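You operate a simulated robot arm through the tools that you are given. There is no shell and no other tool.

You run a simulated robot arm. Do the job below in one go: nothing can be reset, and whatever is moved stays where it is left.

## Task
Tip the soup jar into the pot on the stove top, cover it and set the air to half.
Fine: the jar goes back, the pot stays where it is; keep the jaw off the hot iron; stove doors stay shut and latched. Set down upright: soup jar.

Only the result counts: the job must be done as asked and must still hold three seconds after the hand-in. Knocking over, shifting, dropping, spilling or breaking anything else fails it. Lids that push on must go on centred and level and be pressed home; caps that screw on are set level and turned clockwise until they are tight.

## Robot
A 7-joint arm with a three-finger gripper, fixed in place. Base frame: the origin is at the foot of the arm, x ahead of it, y to its left, z up. Lengths are in mm, angles in rad, forces in N, time in s.
With the tool pointing down near the work surface it reaches from about 100 to 860 mm from the base axis. Its first joint turns from -2.897 to 2.897 rad. Payload 2.94 kg.
The TCP is the grasp point between the finger pads, 30 mm short of the fingertips. In the tool frame z runs along the fingers and y along their closing line. The gripper opens to 132 mm. The gripper's body begins 107 mm behind the TCP.
Orientation is told as [roll, pitch, yaw] about the base's x, y, z axes, in that order, counted from this pose: with the fingers straight down and closing along the base's y, the tool's x points along the base's -x, its y along +y and its z along -z.

## Interface
- The arm moves only by the tool apply_moves. Its argument "moves" is a list of rows, each an object (a shift or turn left out is 0, a gripper value left out holds the last) with "slide": the shift along the base's x, y, z in units of 50 mm (1.0 is 50 mm), a list of three; "dr": the turn, a rotation vector about the base's x, y, z in units of 8 degrees (1.0 is 8 degrees), a list of three. In form: [{"slide": [tx, ty, tz], "dr": [ax, ay, az]}, ...]. A call has 1 to 20 rows; each row shifts and turns the commanded pose from where the row before left it. "claw" is the gripper command, from -1 (fully open) to 1 (shut), values between in proportion, set as the call begins (left out, the last holds). A call with a number of a shift or a turn outside -1 to 1 is refused whole. A row lasts 0.2 s, in which the tool goes at most 50 mm and 0.15 rad; a call with a longer step from one row to the next is refused whole, and so is a gripper value outside its range. A pose out of reach is approached as far as the arm can. The call stops where the force on the tool passes 50 N (or 10 N more than at its start, if that is more) or the arm is blocked; 0.2 s more then pass. The fingers move at their own pace and stop on an object; they squeeze with about 38 N. The grip force told is the motor's: it shows also when the fingers shut on nothing. Time passes only in rows, and 0.2 s behind the last, so rows that do not move let the fingers close. It gives the time, the measured TCP pose, the force on the tool (base axes), the opening and the grip force at its end, in the units of the frame above (readings bear some noise), with the torque about the TCP (base axes, N m) and any sound that the robot's microphone picked up.
- Cameras (640 x 400 px; columns grow to the right, rows downward): "scene" is fixed at [216, -638.2, 1345.3]; the picture's right is [0.97, -0.24, 0.00], its down [-0.08, -0.34, -0.94] and it looks along [0.22, 0.91, -0.35] (base axes); focal length 348 px, centre (320, 200). "wrist" rides on the gripper at [72, 3, -144] in the tool frame; the picture's right is [-0.04, 1.00, 0.00], its down [-0.88, -0.04, -0.48] and it looks along [-0.48, -0.02, 0.88] (tool axes); focal length 256 px, centre (320, 200). There is no depth. A picture from a camera that has moved, and an enlarged one, comes with that camera's place and axes in the base frame and with its lens. The place of the scene camera against the robot may be out by one fixed shift of up to 18 mm in any direction.
- get_image(camera): a new picture of that camera. It takes no simulated time.
- lift_body(by): slides the trunk up (or, below 0, down) by that many mm; the arm rides with it, the base frame stays. It gives what a move gives, with no picture.
- close_up(camera, box): a new picture of the part [left, top, right, bottom] of that camera's present view, enlarged. It takes no simulated time.
- finish_job(): hands the job in; it is judged then, once.

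Places have to be worked out from the pictures, the camera data and where the tool is seen. Open the gripper and draw the arm clear of the work before you hand the job in, unless the task says otherwise.

The tools are called after "Call:" as a command line: name --argument value ..., lists and objects as JSON in quotes. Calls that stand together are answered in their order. apply_moves: Moves the arm, as the interface text tells. Its arguments: {"type":"object","properties":{"moves":{"type":"array"},"claw":{"type":"number"}},"required":["moves"]} The other tools are called the same way: lift_body (by) slides the trunk up or down; get_image (camera) takes a picture; close_up (camera, box) takes an enlarged picture of a part of a camera's view; finish_job () hands the job in.

At the start:

```text
t: 0.0
tcp_pos: [559.8, 178.9, 1193.4]
tcp_rot: [0.0, -0.001, 0.0]
contact_force: [-0.8, -0.2, 0.1]
wrist_torque: [0.01, -0.02, 0.0]
width: 131.8
grasp_force: 0.0
trunk travel left (down, up): [-200.0, 340.0]
```

scene: 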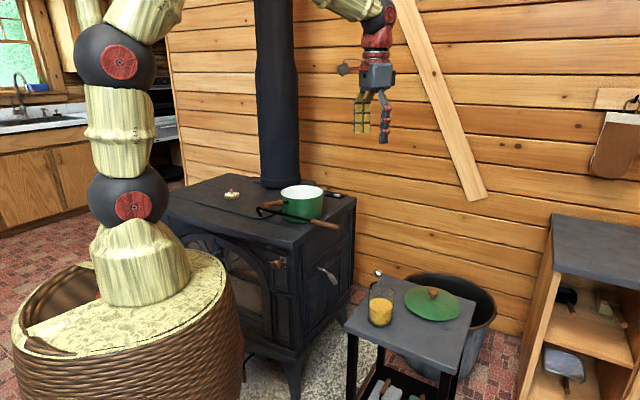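
wrist: 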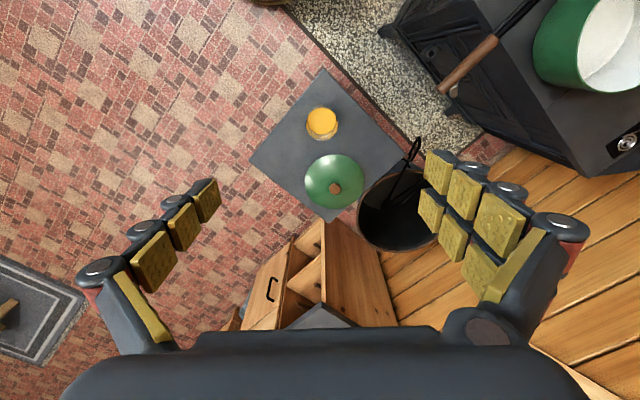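

I start by taking enlarged views of the stove, the side table and the jar to see what is where.

Call:
close_up --camera "scene" --box '[160, 160, 360, 285]'

Call:
close_up --camera "scene" --box '[330, 250, 490, 350]'

Call:
close_up --camera "scene" --box '[180, 220, 360, 400]'

Call:
close_up --camera "wrist" --box '[240, 60, 400, 220]'

```text
3.20 times, centred on (260, 222) of scene
camera zoom: at [216.0, -638.2, 1345.3], right [0.97, -0.24, 0.0], down [-0.08, -0.34, -0.94], along [0.22, 0.91, -0.35], focal length 1114 px, centre (512, 128)
```

zoom: 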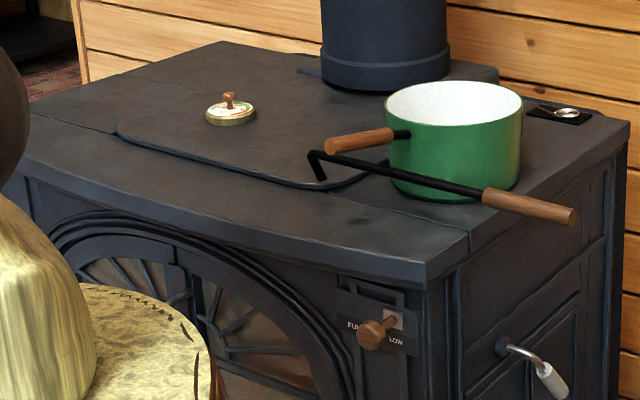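

```text
4.00 times, centred on (410, 300) of scene
camera zoom: at [216.0, -638.2, 1345.3], right [0.97, -0.24, 0.0], down [-0.08, -0.34, -0.94], along [0.22, 0.91, -0.35], focal length 1393 px, centre (-40, -200)
```

zoom: 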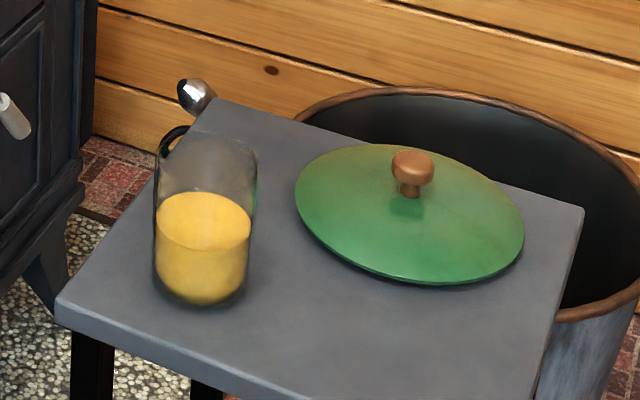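

```text
2.22 times, centred on (270, 310) of scene
camera zoom: at [216.0, -638.2, 1345.3], right [0.97, -0.24, 0.0], down [-0.08, -0.34, -0.94], along [0.22, 0.91, -0.35], focal length 774 px, centre (431, -44)
```

zoom: 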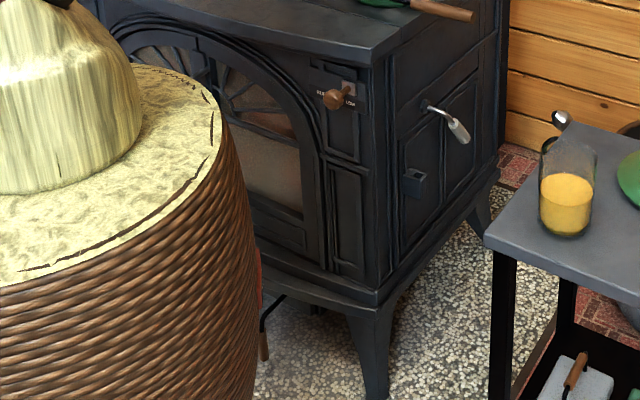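

```text
2.50 times, centred on (320, 140) of wrist
camera zoom: at [486.8, 182.0, 1338.1], right [0.04, 1.0, 0.0], down [0.88, -0.04, 0.48], along [0.48, -0.02, -0.88], focal length 640 px, centre (320, 350)
```

zoom: 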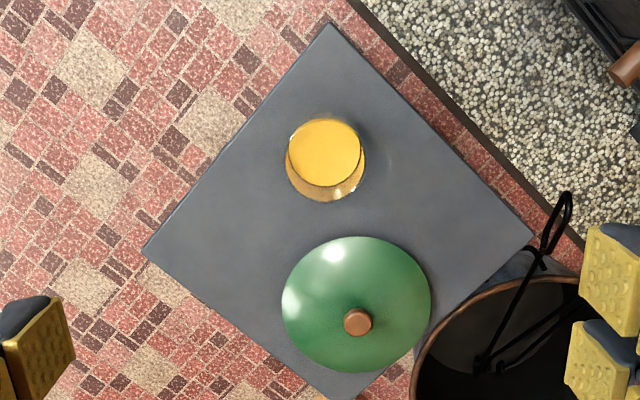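

Next I zoom in on the air control, the pot and poker, and the small items around.

Call:
close_up --camera "scene" --box '[255, 240, 305, 290]'

Call:
close_up --camera "scene" --box '[245, 175, 355, 245]'

Call:
close_up --camera "scene" --box '[210, 180, 260, 210]'

Call:
close_up --camera "scene" --box '[340, 260, 420, 340]'

Call:
close_up --camera "wrist" --box '[400, 0, 640, 160]'

Call:
close_up --camera "scene" --box '[300, 250, 360, 300]'

```text
8.00 times, centred on (280, 265) of scene
camera zoom: at [216.0, -638.2, 1345.3], right [0.97, -0.24, 0.0], down [-0.08, -0.34, -0.94], along [0.22, 0.91, -0.35], focal length 2785 px, centre (640, -320)
```

zoom: 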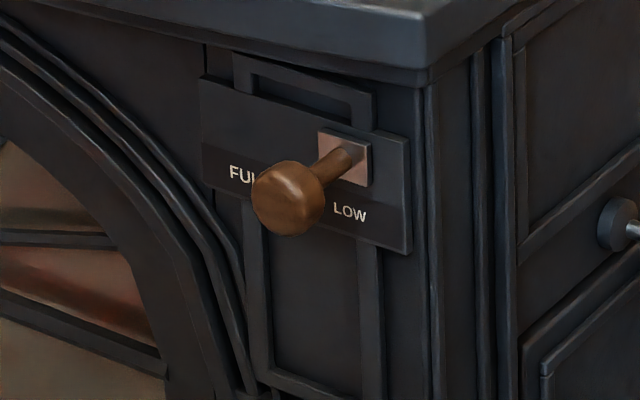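

```text
5.71 times, centred on (300, 210) of scene
camera zoom: at [216.0, -638.2, 1345.3], right [0.97, -0.24, 0.0], down [-0.08, -0.34, -0.94], along [0.22, 0.91, -0.35], focal length 1990 px, centre (434, 143)
```

zoom: 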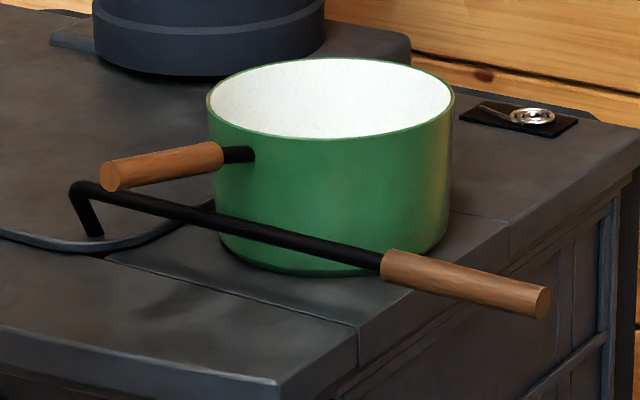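

```text
12.80 times, centred on (235, 195) of scene
camera zoom: at [216.0, -638.2, 1345.3], right [0.97, -0.24, 0.0], down [-0.08, -0.34, -0.94], along [0.22, 0.91, -0.35], focal length 4457 px, centre (1408, 264)
```

zoom: 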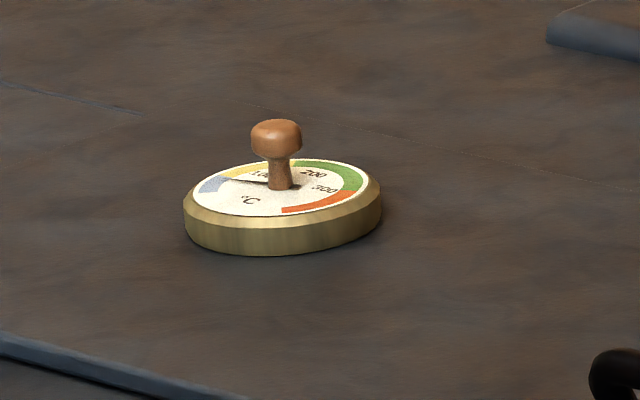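

```text
5.00 times, centred on (380, 300) of scene
camera zoom: at [216.0, -638.2, 1345.3], right [0.97, -0.24, 0.0], down [-0.08, -0.34, -0.94], along [0.22, 0.91, -0.35], focal length 1741 px, centre (20, -300)
```

zoom: 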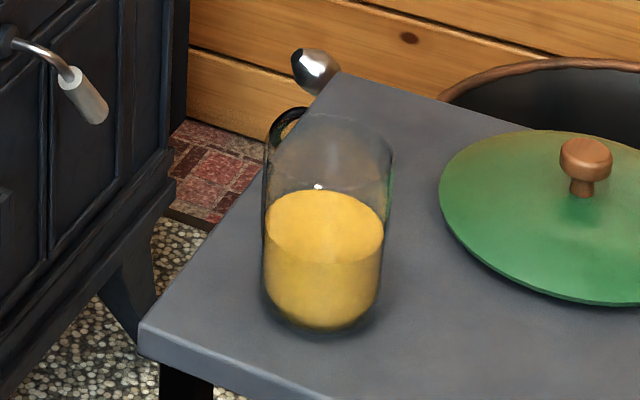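

```text
2.50 times, centred on (520, 80) of wrist
camera zoom: at [486.8, 182.0, 1338.1], right [0.04, 1.0, 0.0], down [0.88, -0.04, 0.48], along [0.48, -0.02, -0.88], focal length 640 px, centre (-180, 500)
```

zoom: 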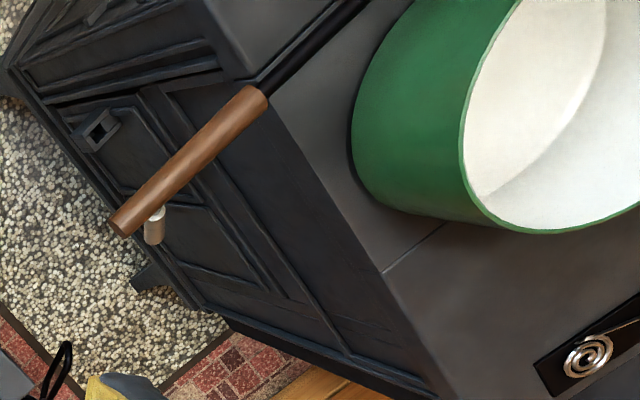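

```text
8.00 times, centred on (330, 275) of scene
camera zoom: at [216.0, -638.2, 1345.3], right [0.97, -0.24, 0.0], down [-0.08, -0.34, -0.94], along [0.22, 0.91, -0.35], focal length 2785 px, centre (240, -400)
```

zoom: 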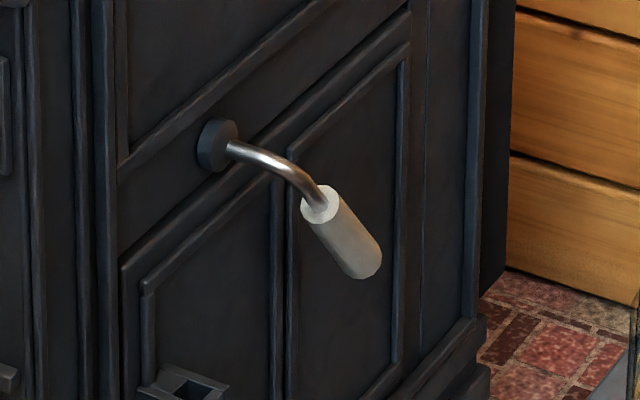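

The stove (with the pot, poker and thermometer) is to the left, and the jar and green lid are on the small table ahead. I lower the arm a bit to get a second view of the table for triangulation.

Call:
apply_moves --moves '[{"slide": [-0.4, 0, -1]}, {"slide": [-0.4, 0, -0.9]}, {"slide": [-0.4, 0, -0.9]}, {"slide": [-0.4, 0, -0.9]}, {"slide": [-0.4, 0, -0.9]}, {"slide": [0, 0, 0]}]' --claw -1

Call:
get_image --camera "wrist"

```text
refused: row 1 steps farther than a row can; nothing moved
```

```text
taken
camera wrist: at [486.8, 182.0, 1338.1], right [0.04, 1.0, 0.0], down [0.88, -0.04, 0.48], along [0.48, -0.02, -0.88], focal length 256 px, centre (320, 200)
```

wrist: 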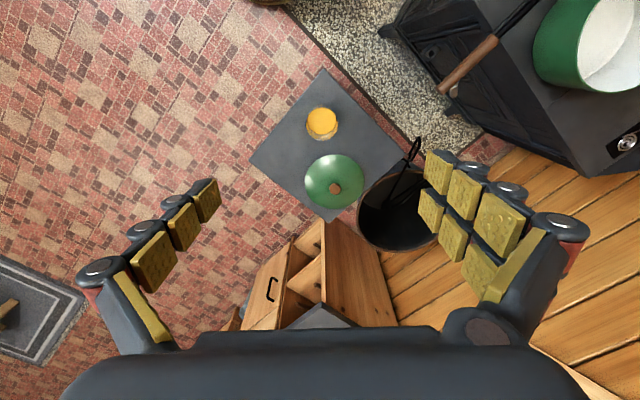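

The first row's combined step was over 50 mm, so I keep each row's length under that and repeat.

Call:
apply_moves --moves '[{"slide": [-0.4, 0, -0.9]}, {"slide": [-0.4, 0, -0.9]}, {"slide": [-0.4, 0, -0.9]}, {"slide": [-0.4, 0, -0.9]}, {"slide": [-0.4, 0, -0.9]}, {"slide": [0, 0, 0]}]' --claw -1

Call:
get_image --camera "wrist"

```text
t: 1.4
tcp_pos: [459.0, 179.2, 967.9]
tcp_rot: [-0.001, 0.001, 0.0]
contact_force: [-1.2, -0.1, -0.1]
wrist_torque: [-0.01, 0.02, 0.02]
width: 131.9
grasp_force: 0.0
trunk travel left (down, up): [-200.0, 340.0]
```

```text
taken
camera wrist: at [385.9, 182.9, 1113.6], right [0.04, 1.0, 0.0], down [0.88, -0.04, 0.48], along [0.48, -0.02, -0.88], focal length 256 px, centre (320, 200)
```

wrist: 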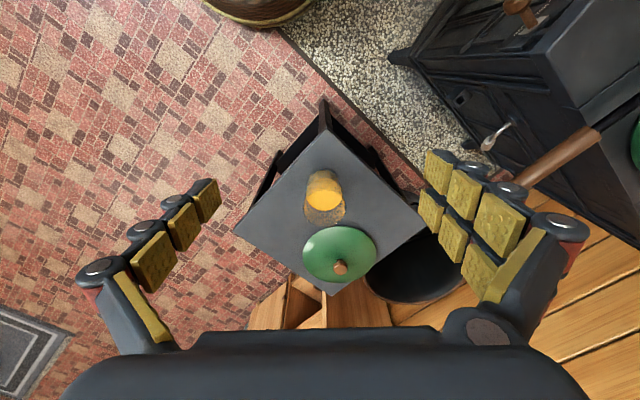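

Call:
close_up --camera "wrist" --box '[220, 90, 440, 300]'

Call:
close_up --camera "wrist" --box '[280, 150, 370, 240]'

```text
1.90 times, centred on (330, 195) of wrist
camera zoom: at [385.9, 182.9, 1113.6], right [0.04, 1.0, 0.0], down [0.88, -0.04, 0.48], along [0.48, -0.02, -0.88], focal length 488 px, centre (301, 210)
```

zoom: 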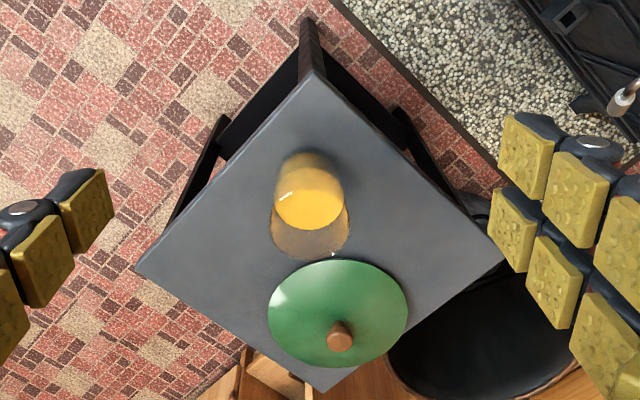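

```text
4.44 times, centred on (325, 195) of wrist
camera zoom: at [385.9, 182.9, 1113.6], right [0.04, 1.0, 0.0], down [0.88, -0.04, 0.48], along [0.48, -0.02, -0.88], focal length 1138 px, centre (298, 222)
```

zoom: 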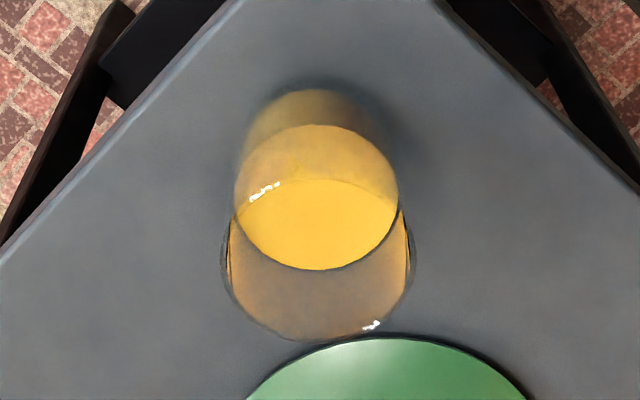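

From the two wrist views the table top is at z≈575 (near corner ≈(507,192)), the jar stands at about (643,181) with Ø≈84 and height≈103, and the lid is about Ø194 near (840,214). Next I move to look over the stove and the pot.

Call:
apply_moves --moves '[{"slide": [-0.16, 0.8, 0.5], "dr": [0, 0, 0.7]}, {"slide": [-0.16, 0.8, 0.5], "dr": [0, 0, 0.7]}, {"slide": [-0.16, 0.8, 0.5], "dr": [0, 0, 0.7]}, {"slide": [-0.16, 0.8, 0.5], "dr": [0, 0, 0.7]}, {"slide": [-0.16, 0.8, 0.4], "dr": [0, 0, 0.7]}, {"slide": [-0.16, 0.8, 0], "dr": [0, 0, 0.7]}, {"slide": [-0.16, 0.8, 0], "dr": [0, 0, 0.7]}, {"slide": [-0.16, 0.8, 0], "dr": [0, 0, 0.7]}, {"slide": [-0.16, 0.8, 0], "dr": [0, 0, 0.7]}, {"slide": [-0.16, 0.8, 0], "dr": [0, 0, 0.7]}, {"slide": [0, 0, 0]}]'

Call:
get_image --camera "wrist"

Call:
get_image --camera "scene"

```text
t: 3.8
tcp_pos: [380.1, 581.2, 1088.2]
tcp_rot: [0.0, 0.0, 0.977]
contact_force: [-0.2, 0.1, -0.4]
wrist_torque: [0.01, -0.05, 0.01]
width: 131.8
grasp_force: 0.0
trunk travel left (down, up): [-200.0, 340.0]
```

```text
taken
camera wrist: at [335.8, 523.2, 1232.7], right [-0.8, 0.59, 0.0], down [0.52, 0.71, 0.48], along [0.28, 0.38, -0.88], focal length 256 px, centre (320, 200)
```

wrist: 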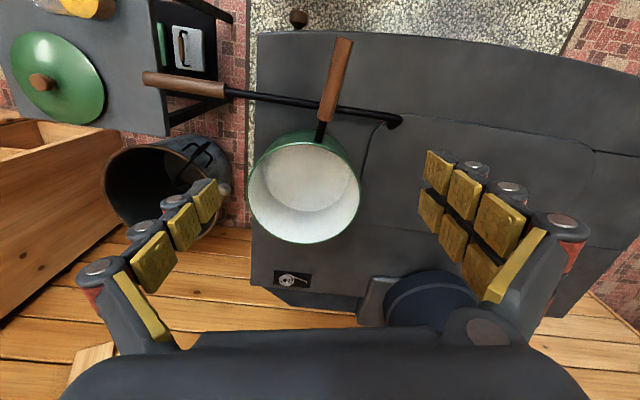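

```text
taken
```

scene: 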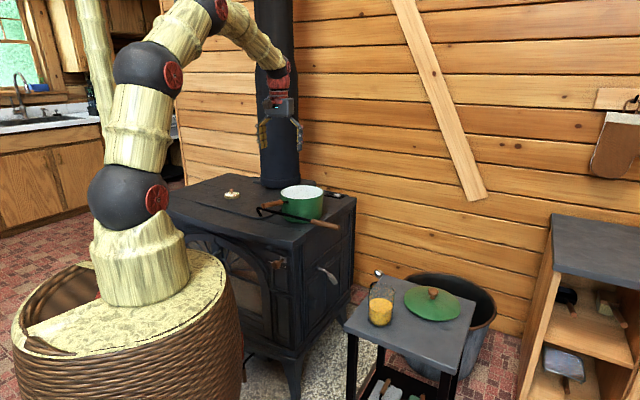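

The pot handle points towards the robot and the poker lies on the stove right behind it. I zoom in on the details.

Call:
close_up --camera "wrist" --box '[230, 20, 430, 160]'

Call:
close_up --camera "wrist" --box '[230, 110, 390, 270]'

Call:
close_up --camera "wrist" --box '[0, 0, 250, 180]'

```text
2.86 times, centred on (330, 90) of wrist
camera zoom: at [335.8, 523.2, 1232.7], right [-0.8, 0.59, 0.0], down [0.52, 0.71, 0.48], along [0.28, 0.38, -0.88], focal length 731 px, centre (291, 514)
```

zoom: 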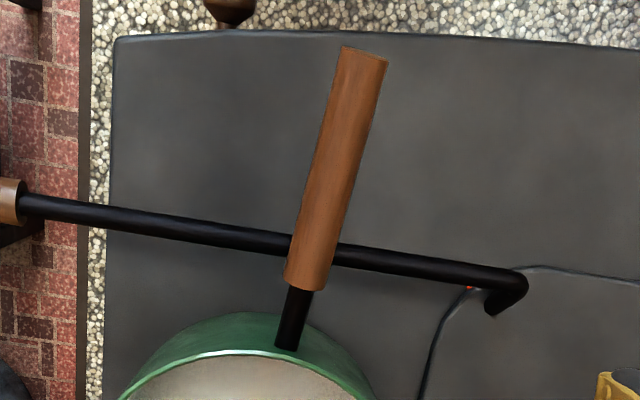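

```text
2.50 times, centred on (310, 190) of wrist
camera zoom: at [335.8, 523.2, 1232.7], right [-0.8, 0.59, 0.0], down [0.52, 0.71, 0.48], along [0.28, 0.38, -0.88], focal length 640 px, centre (345, 225)
```

zoom: 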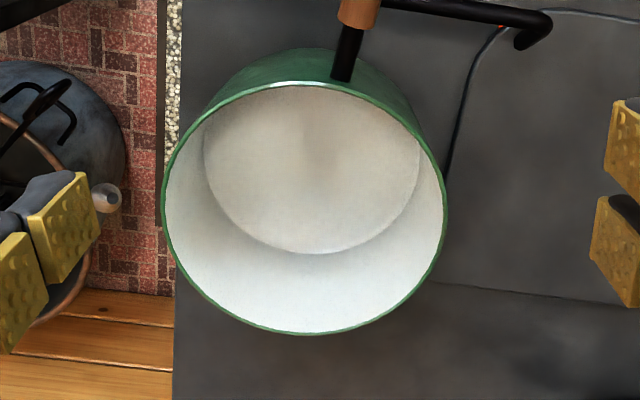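

```text
2.22 times, centred on (125, 90) of wrist
camera zoom: at [335.8, 523.2, 1232.7], right [-0.8, 0.59, 0.0], down [0.52, 0.71, 0.48], along [0.28, 0.38, -0.88], focal length 569 px, centre (753, 444)
```

zoom: 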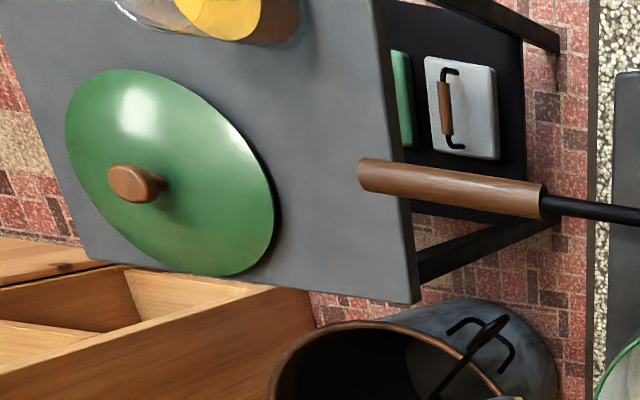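

I estimate the pot rim at about (470,665,~855), Ø≈185–190. I move back and tilt the camera up to get a second view of the pot and see the air knob on the stove front.

Call:
apply_moves --moves '[{"slide": [-0.43, -0.66, -0.25], "dr": [0.41, -0.28, 0]}, {"slide": [-0.43, -0.66, -0.25], "dr": [0.41, -0.28, 0]}, {"slide": [-0.43, -0.66, -0.25], "dr": [0.41, -0.28, 0]}, {"slide": [-0.43, -0.66, -0.25], "dr": [0.41, -0.28, 0]}, {"slide": [-0.43, -0.66, -0.25], "dr": [0.41, -0.28, 0]}, {"slide": [-0.43, -0.66, -0.25], "dr": [0.41, -0.28, 0]}, {"slide": [-0.43, -0.66, -0.25], "dr": [0, 0, 0]}, {"slide": [0, 0, 0]}]'

Call:
get_image --camera "wrist"

```text
t: 5.6
tcp_pos: [231.2, 346.0, 1000.5]
tcp_rot: [-0.004, -0.416, 0.977]
contact_force: [-0.3, -1.5, 0.2]
wrist_torque: [0.01, 0.0, -0.01]
width: 131.7
grasp_force: 0.1
trunk travel left (down, up): [-200.0, 340.0]
```

```text
taken
camera wrist: at [157.9, 245.4, 1104.4], right [-0.81, 0.59, 0.02], down [0.37, 0.49, 0.79], along [0.46, 0.64, -0.61], focal length 256 px, centre (320, 200)
```

wrist: 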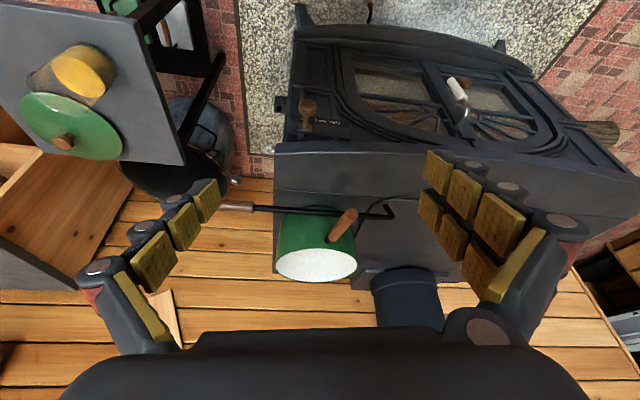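

Call:
close_up --camera "wrist" --box '[265, 80, 385, 160]'

Call:
close_up --camera "wrist" --box '[240, 180, 400, 300]'

Call:
close_up --camera "wrist" --box '[0, 0, 240, 180]'

```text
5.00 times, centred on (325, 120) of wrist
camera zoom: at [157.9, 245.4, 1104.4], right [-0.81, 0.59, 0.02], down [0.37, 0.49, 0.79], along [0.46, 0.64, -0.61], focal length 1280 px, centre (295, 600)
```

zoom: 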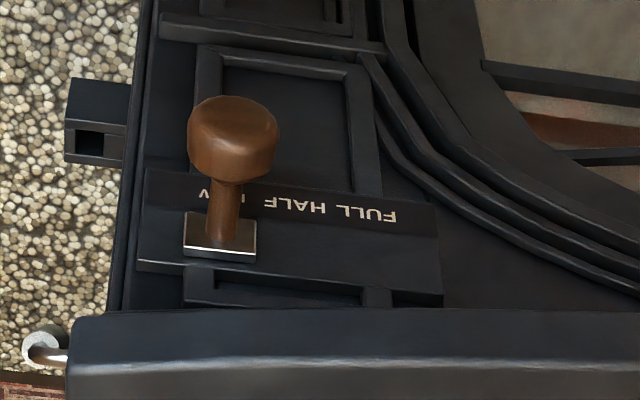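

```text
3.33 times, centred on (320, 240) of wrist
camera zoom: at [157.9, 245.4, 1104.4], right [-0.81, 0.59, 0.02], down [0.37, 0.49, 0.79], along [0.46, 0.64, -0.61], focal length 853 px, centre (320, 67)
```

zoom: 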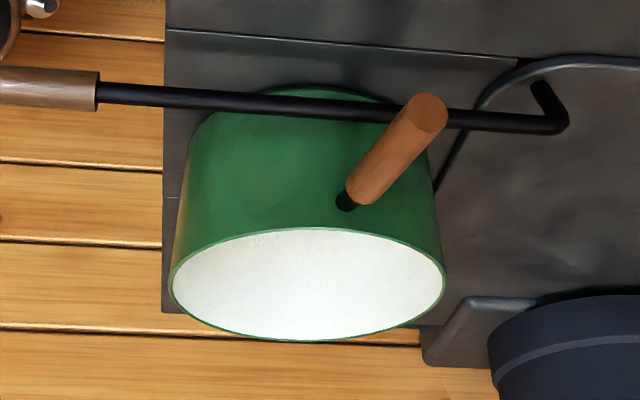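

```text
2.22 times, centred on (120, 90) of wrist
camera zoom: at [157.9, 245.4, 1104.4], right [-0.81, 0.59, 0.02], down [0.37, 0.49, 0.79], along [0.46, 0.64, -0.61], focal length 569 px, centre (764, 444)
```

zoom: 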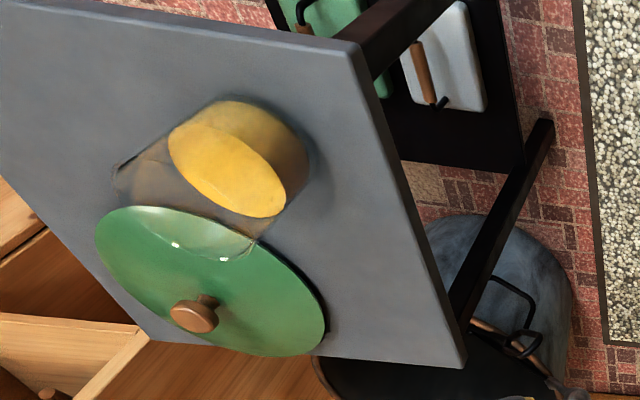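

Triangulating the wrist views: pot rim centre ≈(461,652,886), Ø≈172, its handle tip at ≈(300,523,894); the stove top is z≈790; the air knob ball ≈(337,462,664) sits at LOW with HALF about 30 mm further left along the face. The jar is at ≈(625,181), top ≈709. I now bring the tool over to the jar and tilt it towards horizontal for a side grip.

Call:
apply_moves --moves '[{"slide": [0.73, -0.41, -0.1], "dr": [0, 0, -1]}, {"slide": [0.73, -0.41, -0.1], "dr": [0, 0, -1]}, {"slide": [0.73, -0.41, -0.1], "dr": [0, 0, -1]}, {"slide": [0.73, -0.41, -0.1], "dr": [0, 0, -1]}, {"slide": [0.73, -0.41, -0.1], "dr": [0, 0, -0.99]}, {"slide": [0.73, -0.41, 0], "dr": [0.25, -0.87, 0]}, {"slide": [0.73, -0.41, 0], "dr": [0.25, -0.87, 0]}, {"slide": [0.6, -0.41, 0], "dr": [0.25, -0.87, 0]}, {"slide": [0.0, 0, 0], "dr": [0.25, -0.87, 0]}, {"slide": [0, 0, 0], "dr": [0.25, -0.87, 0]}, {"slide": [0, 0, 0], "dr": [0.25, -0.87, 0]}, {"slide": [0, 0, 0], "dr": [0.25, -0.87, 0]}, {"slide": [0, 0, 0]}]'

Call:
get_image --camera "wrist"

Call:
get_image --camera "scene"

```text
t: 8.4
tcp_pos: [517.7, 166.8, 971.6]
tcp_rot: [-0.099, -1.073, 0.3]
contact_force: [-0.3, -0.3, -1.1]
wrist_torque: [0.02, 0.01, -0.03]
width: 131.9
grasp_force: 0.0
out of reach, approached as far as the arm can: row 9, 10, 11
trunk travel left (down, up): [-200.0, 340.0]
```

```text
taken
camera wrist: at [359.0, 135.3, 976.2], right [-0.19, 0.98, -0.01], down [0.0, 0.01, 1.0], along [0.98, 0.19, 0.0], focal length 256 px, centre (320, 200)
```

wrist: 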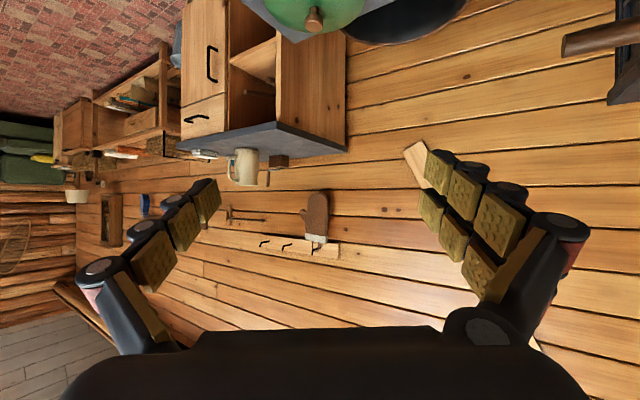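

```text
taken
```

scene: 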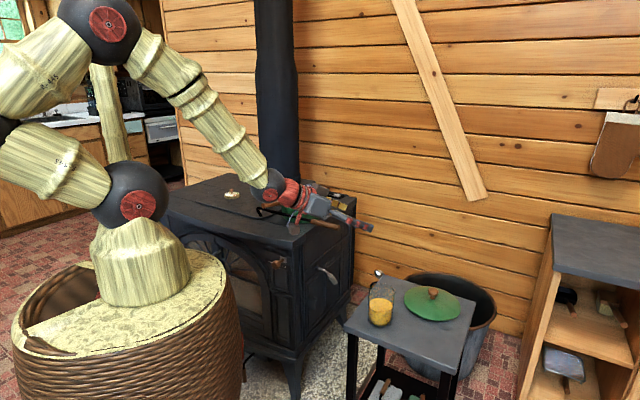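

The tilt lagged near a reach limit on some rows. I let the arm settle and read the pose again before deciding on the trunk height.

Call:
apply_moves --moves '[{"slide": [0, 0, 0]}, {"slide": [0, 0, 0]}, {"slide": [0, 0, 0]}]'

```text
t: 9.2
tcp_pos: [517.2, 165.5, 970.8]
tcp_rot: [-0.098, -1.076, 0.3]
contact_force: [0.1, 0.0, 0.0]
wrist_torque: [0.0, -0.01, -0.01]
width: 132.1
grasp_force: 0.1
trunk travel left (down, up): [-200.0, 340.0]
```

The tool cannot get flatter than about 28° below horizontal here, so I lower the trunk by 200 mm, which makes the low side grip easier, and then check the pose and view.

Call:
lift_body --by -200

Call:
get_image --camera "scene"

Call:
get_image --camera "wrist"

```text
t: 11.4
tcp_pos: [516.8, 165.2, 769.3]
tcp_rot: [-0.097, -1.072, 0.3]
contact_force: [-0.4, 0.4, 1.4]
wrist_torque: [-0.01, -0.03, -0.01]
width: 132.2
grasp_force: 0.1
trunk travel left (down, up): [0.0, 540.0]
```

```text
taken
```

scene: 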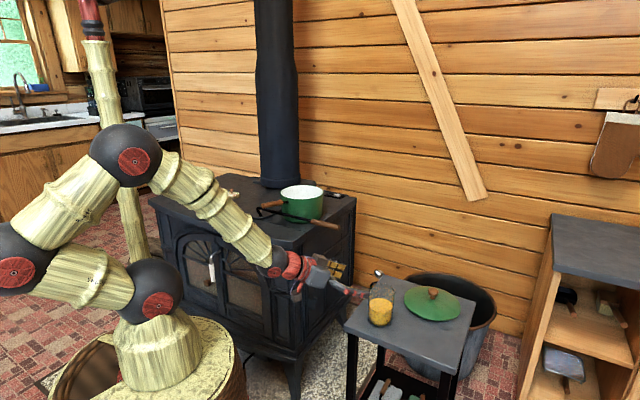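

```text
taken
camera wrist: at [359.0, 135.2, 776.6], right [-0.19, 0.98, -0.01], down [0.0, 0.01, 1.0], along [0.98, 0.19, 0.0], focal length 256 px, centre (320, 200)
```

wrist: 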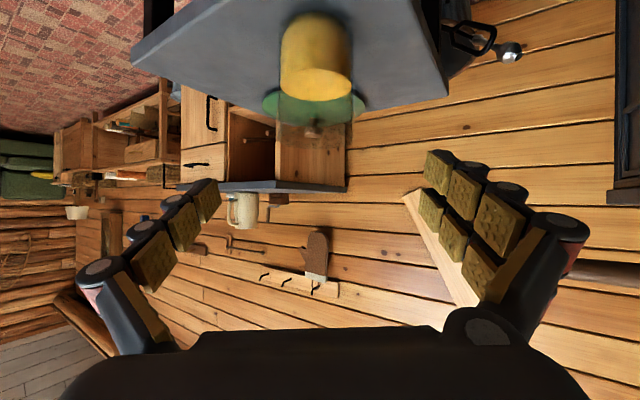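

The camera now looks level at the jar; I zoom in to measure the jar and lid exactly.

Call:
close_up --camera "wrist" --box '[230, 0, 400, 160]'

```text
2.50 times, centred on (315, 80) of wrist
camera zoom: at [359.0, 135.2, 776.6], right [-0.19, 0.98, -0.01], down [0.0, 0.01, 1.0], along [0.98, 0.19, 0.0], focal length 640 px, centre (332, 500)
```

zoom: 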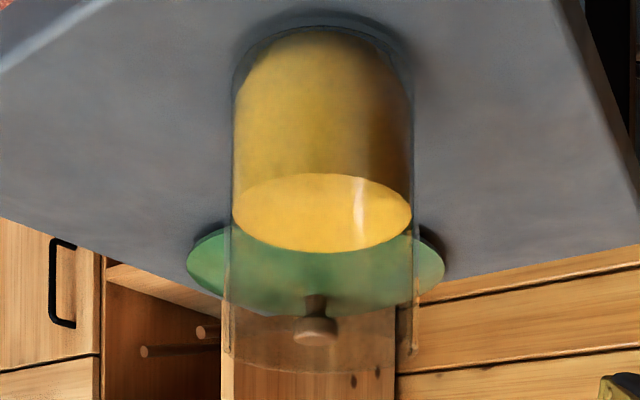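

Jar axis ≈(627,182), glass top ≈712, soup surface ≈654, Ø≈78; lid rim plane z≈607 with knob top ≈658. I now move forward above the jar at this height and check whether the commanded orientation is reached at the longer radius.

Call:
apply_moves --moves '[{"slide": [0.72, 0.11, 0.2]}, {"slide": [0.72, 0.11, 0.2]}, {"slide": [0.72, 0.11, 0]}, {"slide": [0, 0, 0]}, {"slide": [0, 0, 0]}]'

```text
t: 12.6
tcp_pos: [625.1, 183.4, 791.6]
tcp_rot: [-0.097, -1.072, 0.301]
contact_force: [-0.5, 0.4, -0.3]
wrist_torque: [-0.03, -0.02, 0.01]
width: 132.0
grasp_force: 0.1
trunk travel left (down, up): [0.0, 540.0]
```

The commanded pose follows the achieved one. I take out the small roll error so that the jaws close level, then check.

Call:
apply_moves --moves '[{"dr": [0.318, 0.098, 0.61]}, {"slide": [0.02, -0.02, -0.2]}, {"slide": [0, 0, 0]}]'

Call:
get_image --camera "wrist"

```text
t: 13.4
tcp_pos: [626.0, 183.7, 780.9]
tcp_rot: [-0.062, -1.068, 0.3]
contact_force: [0.4, 0.5, 0.8]
wrist_torque: [-0.02, 0.02, -0.02]
width: 132.0
grasp_force: 0.1
out of reach, approached as far as the arm can: row 1
trunk travel left (down, up): [0.0, 540.0]
```

```text
taken
camera wrist: at [468.0, 147.8, 787.1], right [-0.22, 0.98, 0.01], down [0.01, -0.01, 1.0], along [0.98, 0.22, -0.01], focal length 256 px, centre (320, 200)
```

wrist: 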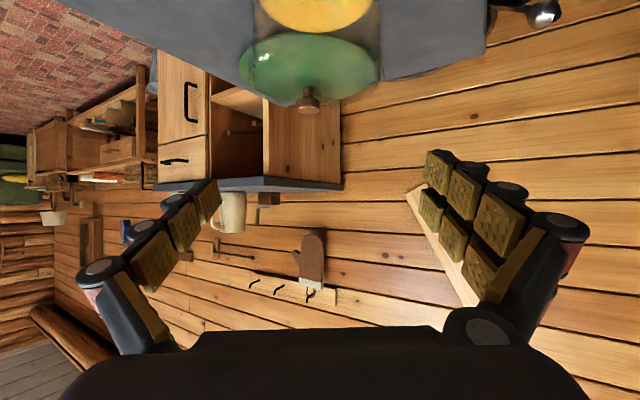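

There is still a joint limit at this flat angle, so I lower the tool tilt by about 7° and then remove the remaining roll.

Call:
apply_moves --moves '[{"dr": [-0.275, 0.888, 0]}, {"dr": [0.23, 0.07, 0.37]}, {"slide": [0, 0, 0]}]'

```text
t: 14.2
tcp_pos: [620.4, 199.2, 779.3]
tcp_rot: [-0.012, -0.937, 0.307]
contact_force: [0.0, 0.7, -0.3]
wrist_torque: [-0.03, 0.02, -0.01]
width: 132.1
grasp_force: 0.1
out of reach, approached as far as the arm can: row 2
trunk travel left (down, up): [0.0, 540.0]
```

Call:
apply_moves --moves '[{"slide": [0, 0, 0]}, {"slide": [0, 0, 0]}]'

Call:
get_image --camera "scene"

```text
t: 14.8
tcp_pos: [618.8, 198.0, 779.6]
tcp_rot: [-0.011, -0.937, 0.305]
contact_force: [-0.4, 0.0, 0.1]
wrist_torque: [-0.03, 0.0, -0.02]
width: 131.9
grasp_force: 0.1
trunk travel left (down, up): [0.0, 540.0]
```

```text
taken
```

scene: 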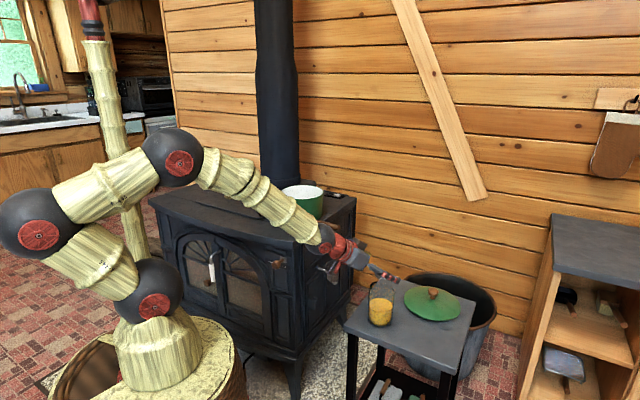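

The tool is aligned with the forearm here (a singular, limiting posture). I avoid it by turning the tool about 33° to the left relative to the radial line first, then levelling it, so the wrist bends sideways; this is done above the jar in free space.

Call:
apply_moves --moves '[{"slide": [0, 0, 0.6], "dr": [0, 0, 0.83]}, {"slide": [0, 0, 0.6], "dr": [0, 0, 0.83]}, {"slide": [0, 0, 0], "dr": [0, 0, 0.83]}, {"slide": [0, 0, 0], "dr": [0, 0, 0.83]}, {"slide": [0, 0, 0], "dr": [0, 0, 0.83]}, {"slide": [0, 0, 0]}]'

```text
t: 16.2
tcp_pos: [619.9, 197.0, 839.7]
tcp_rot: [0.0, -0.941, 0.885]
contact_force: [-0.4, 0.6, -0.1]
wrist_torque: [0.04, -0.01, 0.02]
width: 132.3
grasp_force: 0.1
out of reach, approached as far as the arm can: row 1, 2
trunk travel left (down, up): [0.0, 540.0]
```

The yaw worked and the pose is now exact. Next I level the tool in steps.

Call:
apply_moves --moves '[{"slide": [0.05, -0.1, 0], "dr": [0.6, -0.49, 0]}, {"slide": [0.05, -0.1, 0], "dr": [0.6, -0.49, 0]}, {"slide": [0.05, -0.1, 0], "dr": [0.6, -0.49, 0]}, {"slide": [0, 0, 0], "dr": [0.6, -0.49, 0]}, {"slide": [0, 0, 0], "dr": [0.5, -0.41, 0]}, {"slide": [0, 0, 0]}]'

Call:
get_image --camera "scene"

Call:
get_image --camera "wrist"

```text
t: 17.6
tcp_pos: [627.7, 182.0, 838.9]
tcp_rot: [0.001, -1.464, 0.885]
contact_force: [1.4, 1.2, -0.8]
wrist_torque: [-0.02, 0.02, -0.03]
width: 131.8
grasp_force: 0.1
trunk travel left (down, up): [0.0, 540.0]
```

```text
taken
```

scene: 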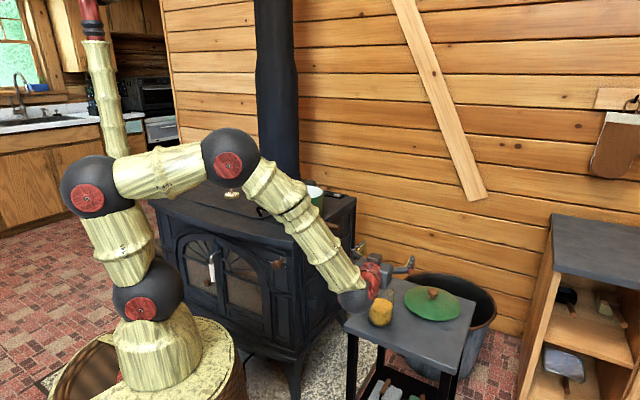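

```text
taken
camera wrist: at [529.9, 68.1, 783.4], right [-0.77, 0.64, 0.04], down [-0.21, -0.32, 0.92], along [0.6, 0.7, 0.38], focal length 256 px, centre (320, 200)
```

wrist: 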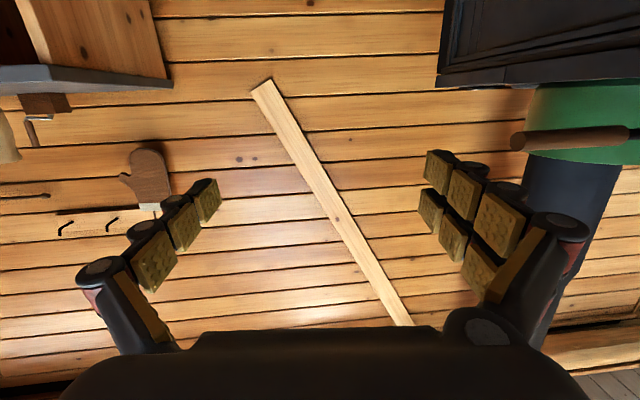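

The level tool posture is reached cleanly. Before touching the jar I dry-run the pouring roll here in free space to see that the wrist can turn about 128° to the left.

Call:
apply_moves --moves '[{"dr": [-0.633, -0.774, 0]}, {"dr": [-0.633, -0.774, 0]}, {"dr": [-0.633, -0.774, 0]}, {"dr": [-0.633, -0.774, 0]}, {"dr": [-0.633, -0.774, 0]}, {"dr": [-0.633, -0.774, 0]}, {"dr": [-0.633, -0.774, 0]}, {"dr": [-0.633, -0.774, 0]}, {"dr": [-0.633, -0.774, 0]}, {"dr": [-0.633, -0.774, 0]}, {"dr": [-0.633, -0.774, 0]}, {"dr": [-0.633, -0.774, 0]}, {"dr": [-0.633, -0.774, 0]}, {"dr": [-0.633, -0.774, 0]}, {"dr": [-0.633, -0.774, 0]}, {"dr": [-0.633, -0.774, 0]}, {"slide": [0, 0, 0]}]'

Call:
get_image --camera "scene"

```text
t: 21.2
tcp_pos: [628.5, 183.4, 839.7]
tcp_rot: [-1.655, 0.658, 2.322]
contact_force: [0.6, 0.1, 0.9]
wrist_torque: [-0.02, -0.03, -0.06]
width: 132.1
grasp_force: 0.0
trunk travel left (down, up): [0.0, 540.0]
```

```text
taken
```

scene: 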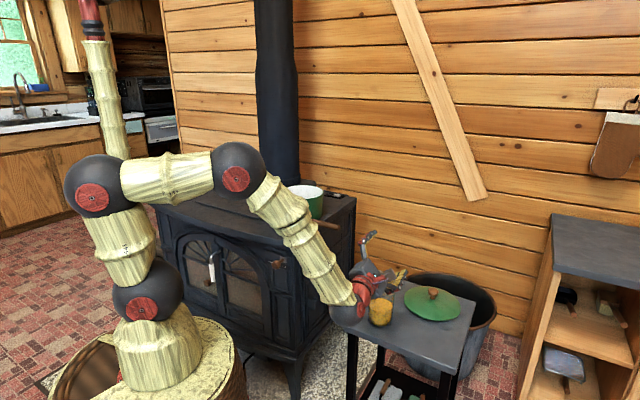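

The full left roll is possible. I roll back to upright.

Call:
apply_moves --moves '[{"dr": [0.633, 0.774, 0]}, {"dr": [0.633, 0.774, 0]}, {"dr": [0.633, 0.774, 0]}, {"dr": [0.633, 0.774, 0]}, {"dr": [0.633, 0.774, 0]}, {"dr": [0.633, 0.774, 0]}, {"dr": [0.633, 0.774, 0]}, {"dr": [0.633, 0.774, 0]}, {"dr": [0.633, 0.774, 0]}, {"dr": [0.633, 0.774, 0]}, {"dr": [0.633, 0.774, 0]}, {"dr": [0.633, 0.774, 0]}, {"dr": [0.633, 0.774, 0]}, {"dr": [0.633, 0.774, 0]}, {"dr": [0.633, 0.774, 0]}, {"dr": [0.633, 0.774, 0]}, {"slide": [0, 0, 0]}]'

Call:
close_up --camera "scene" --box '[330, 240, 490, 350]'

```text
t: 24.8
tcp_pos: [626.7, 184.3, 839.7]
tcp_rot: [0.021, -1.462, 0.864]
contact_force: [0.4, -0.1, -0.4]
wrist_torque: [-0.02, -0.02, -0.01]
width: 132.0
grasp_force: 0.1
trunk travel left (down, up): [0.0, 540.0]
```

```text
3.64 times, centred on (410, 295) of scene
camera zoom: at [216.0, -638.2, 1345.3], right [0.97, -0.24, 0.0], down [-0.08, -0.34, -0.94], along [0.22, 0.91, -0.35], focal length 1266 px, centre (-7, -146)
```

zoom: 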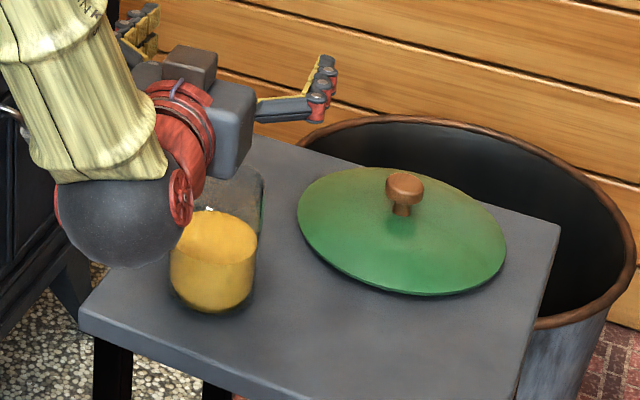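

The orientation came back cleanly (6° below level, jaws level). I descend to just above the jar rim and check the alignment from the scene camera.

Call:
apply_moves --moves '[{"slide": [0, -0.03, -0.7]}, {"slide": [0, -0.03, -0.7]}, {"slide": [0, 0, -0.7]}, {"slide": [0, 0, 0]}]'

Call:
close_up --camera "scene" --box '[330, 240, 450, 340]'

Call:
get_image --camera "wrist"

```text
t: 25.8
tcp_pos: [627.5, 178.4, 734.1]
tcp_rot: [0.0, -1.464, 0.884]
contact_force: [0.0, 0.9, 0.0]
wrist_torque: [0.01, 0.02, 0.0]
width: 132.0
grasp_force: 0.1
trunk travel left (down, up): [0.0, 540.0]
```

```text
4.00 times, centred on (390, 290) of scene
camera zoom: at [216.0, -638.2, 1345.3], right [0.97, -0.24, 0.0], down [-0.08, -0.34, -0.94], along [0.22, 0.91, -0.35], focal length 1393 px, centre (40, -160)
```

zoom: 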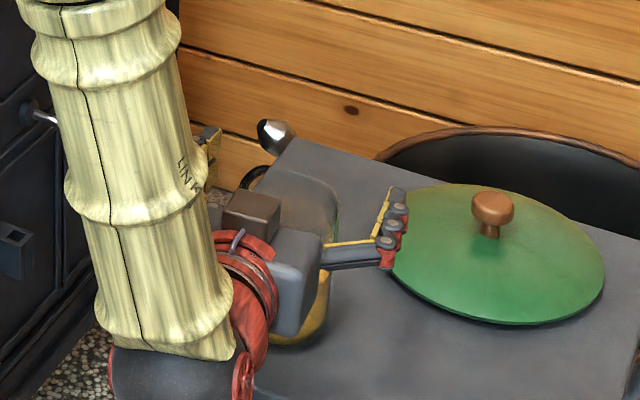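

```text
taken
camera wrist: at [529.9, 65.1, 678.2], right [-0.77, 0.64, 0.04], down [-0.21, -0.32, 0.92], along [0.6, 0.7, 0.38], focal length 256 px, centre (320, 200)
```

wrist: 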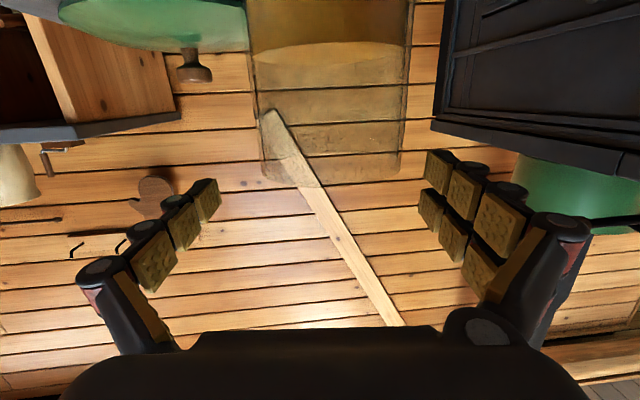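

The wrist view shows the jar about 6 mm to the left of the jaw centre. I shift by that and lower the open jaws around the jar to mid-height.

Call:
apply_moves --moves '[{"slide": [-0.09, 0.07, 0]}, {"slide": [0, 0, -0.6]}, {"slide": [0, 0, -0.6]}, {"slide": [0, 0, -0.64]}, {"slide": [0, 0, 0]}]'

Call:
get_image --camera "wrist"

Call:
close_up --camera "scene" --box '[330, 240, 450, 340]'

```text
t: 27.0
tcp_pos: [623.4, 183.3, 640.5]
tcp_rot: [-0.001, -1.463, 0.886]
contact_force: [-1.0, 0.5, -0.4]
wrist_torque: [0.02, -0.02, 0.0]
width: 132.2
grasp_force: 0.1
trunk travel left (down, up): [0.0, 540.0]
```

```text
taken
camera wrist: at [524.7, 68.7, 586.4], right [-0.77, 0.64, 0.04], down [-0.21, -0.32, 0.92], along [0.6, 0.7, 0.38], focal length 256 px, centre (320, 200)
```

wrist: 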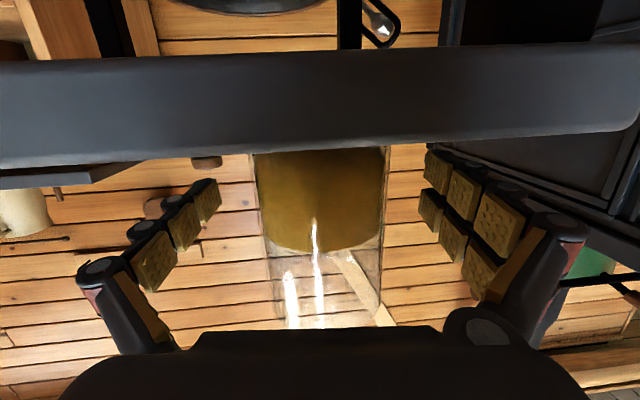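

```text
4.00 times, centred on (390, 290) of scene
camera zoom: at [216.0, -638.2, 1345.3], right [0.97, -0.24, 0.0], down [-0.08, -0.34, -0.94], along [0.22, 0.91, -0.35], focal length 1393 px, centre (40, -160)
```

zoom: 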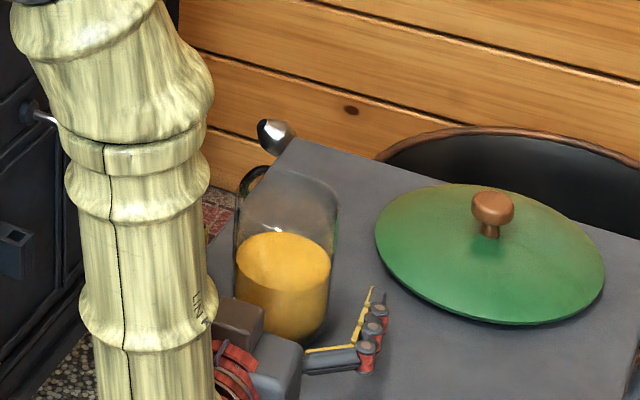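

The jar is centred between the jaws. I close the gripper on it.

Call:
apply_moves --moves '[{"slide": [0, 0, 0]}, {"slide": [0, 0, 0]}, {"slide": [0, 0, 0]}, {"slide": [0, 0, 0]}, {"slide": [0, 0, 0]}, {"slide": [0, 0, 0]}]' --claw 1

Call:
get_image --camera "wrist"

```text
t: 28.4
tcp_pos: [623.8, 182.6, 641.8]
tcp_rot: [0.005, -1.465, 0.878]
contact_force: [-1.2, 2.1, 1.2]
wrist_torque: [0.01, 0.12, -0.04]
width: 75.2
grasp_force: 35.9
trunk travel left (down, up): [0.0, 540.0]
```

```text
taken
camera wrist: at [524.4, 68.9, 586.7], right [-0.77, 0.64, 0.04], down [-0.21, -0.32, 0.92], along [0.6, 0.7, 0.38], focal length 256 px, centre (320, 200)
```

wrist: 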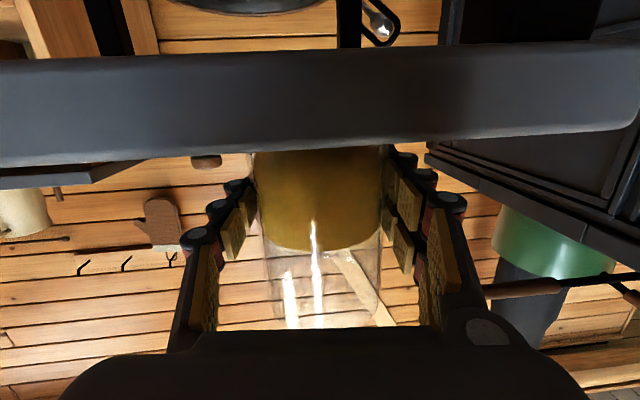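

Gripped at 75 mm width with 36 N. I lift slowly by 30 mm and check that the jar comes along.

Call:
apply_moves --moves '[{"slide": [0, 0, 0.2]}, {"slide": [0, 0, 0.2]}, {"slide": [0, 0, 0.2]}, {"slide": [0, 0, 0]}]'

Call:
close_up --camera "scene" --box '[330, 240, 450, 340]'

Call:
get_image --camera "wrist"

```text
t: 29.4
tcp_pos: [622.3, 183.8, 671.8]
tcp_rot: [0.007, -1.461, 0.878]
contact_force: [0.1, -0.2, -4.0]
wrist_torque: [0.01, -0.04, -0.02]
width: 75.1
grasp_force: 38.1
trunk travel left (down, up): [0.0, 540.0]
```

```text
4.00 times, centred on (390, 290) of scene
camera zoom: at [216.0, -638.2, 1345.3], right [0.97, -0.24, 0.0], down [-0.08, -0.34, -0.94], along [0.22, 0.91, -0.35], focal length 1393 px, centre (40, -160)
```

zoom: 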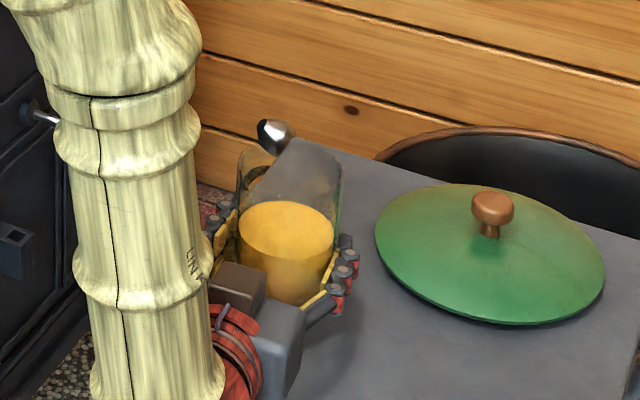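

```text
taken
camera wrist: at [524.2, 69.1, 616.2], right [-0.77, 0.64, 0.04], down [-0.21, -0.32, 0.92], along [0.6, 0.7, 0.38], focal length 256 px, centre (320, 200)
```

wrist: 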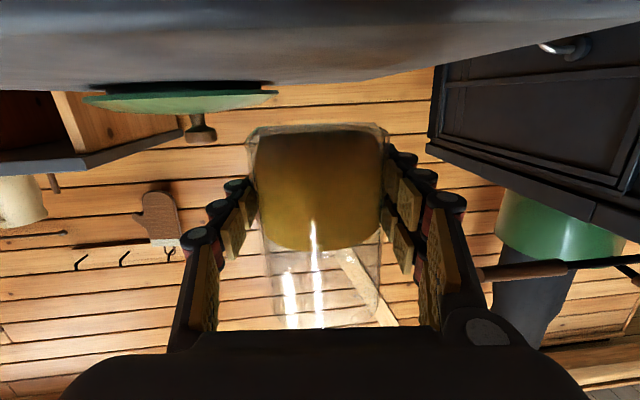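

Jar lifted securely (≈4 N). This low view also shows the lid edge-on, so I zoom in to see its underside.

Call:
close_up --camera "wrist" --box '[60, 60, 300, 160]'

```text
2.67 times, centred on (180, 110) of wrist
camera zoom: at [524.2, 69.1, 616.2], right [-0.77, 0.64, 0.04], down [-0.21, -0.32, 0.92], along [0.6, 0.7, 0.38], focal length 683 px, centre (693, 440)
```

zoom: 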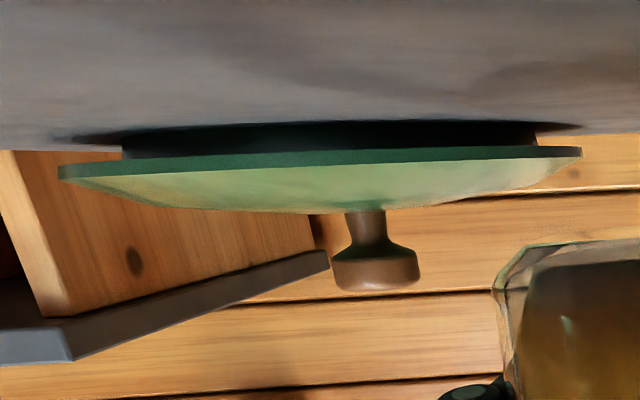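

The lid has an inner skirt (plug) under a Ø≈190 rim. Now I carry the jar: first straight up to z≈985, keeping it upright.

Call:
apply_moves --moves '[{"slide": [0, 0, 0.3]}, {"slide": [0, 0, 0.6]}, {"slide": [0, 0, 0.7]}, {"slide": [0, 0, 0.7]}, {"slide": [0, 0, 0.7]}, {"slide": [0, 0, 0.7]}, {"slide": [0, 0, 0.7]}, {"slide": [0, 0, 0.7]}, {"slide": [0, 0, 0.6]}, {"slide": [0, 0, 0.4]}, {"slide": [0, 0, 0.2]}, {"slide": [0, 0, 0]}]'

```text
t: 32.0
tcp_pos: [623.3, 184.0, 990.1]
tcp_rot: [0.005, -1.462, 0.88]
contact_force: [-0.3, 0.3, -4.9]
wrist_torque: [-0.02, 0.0, 0.01]
width: 75.2
grasp_force: 37.8
trunk travel left (down, up): [0.0, 540.0]
```

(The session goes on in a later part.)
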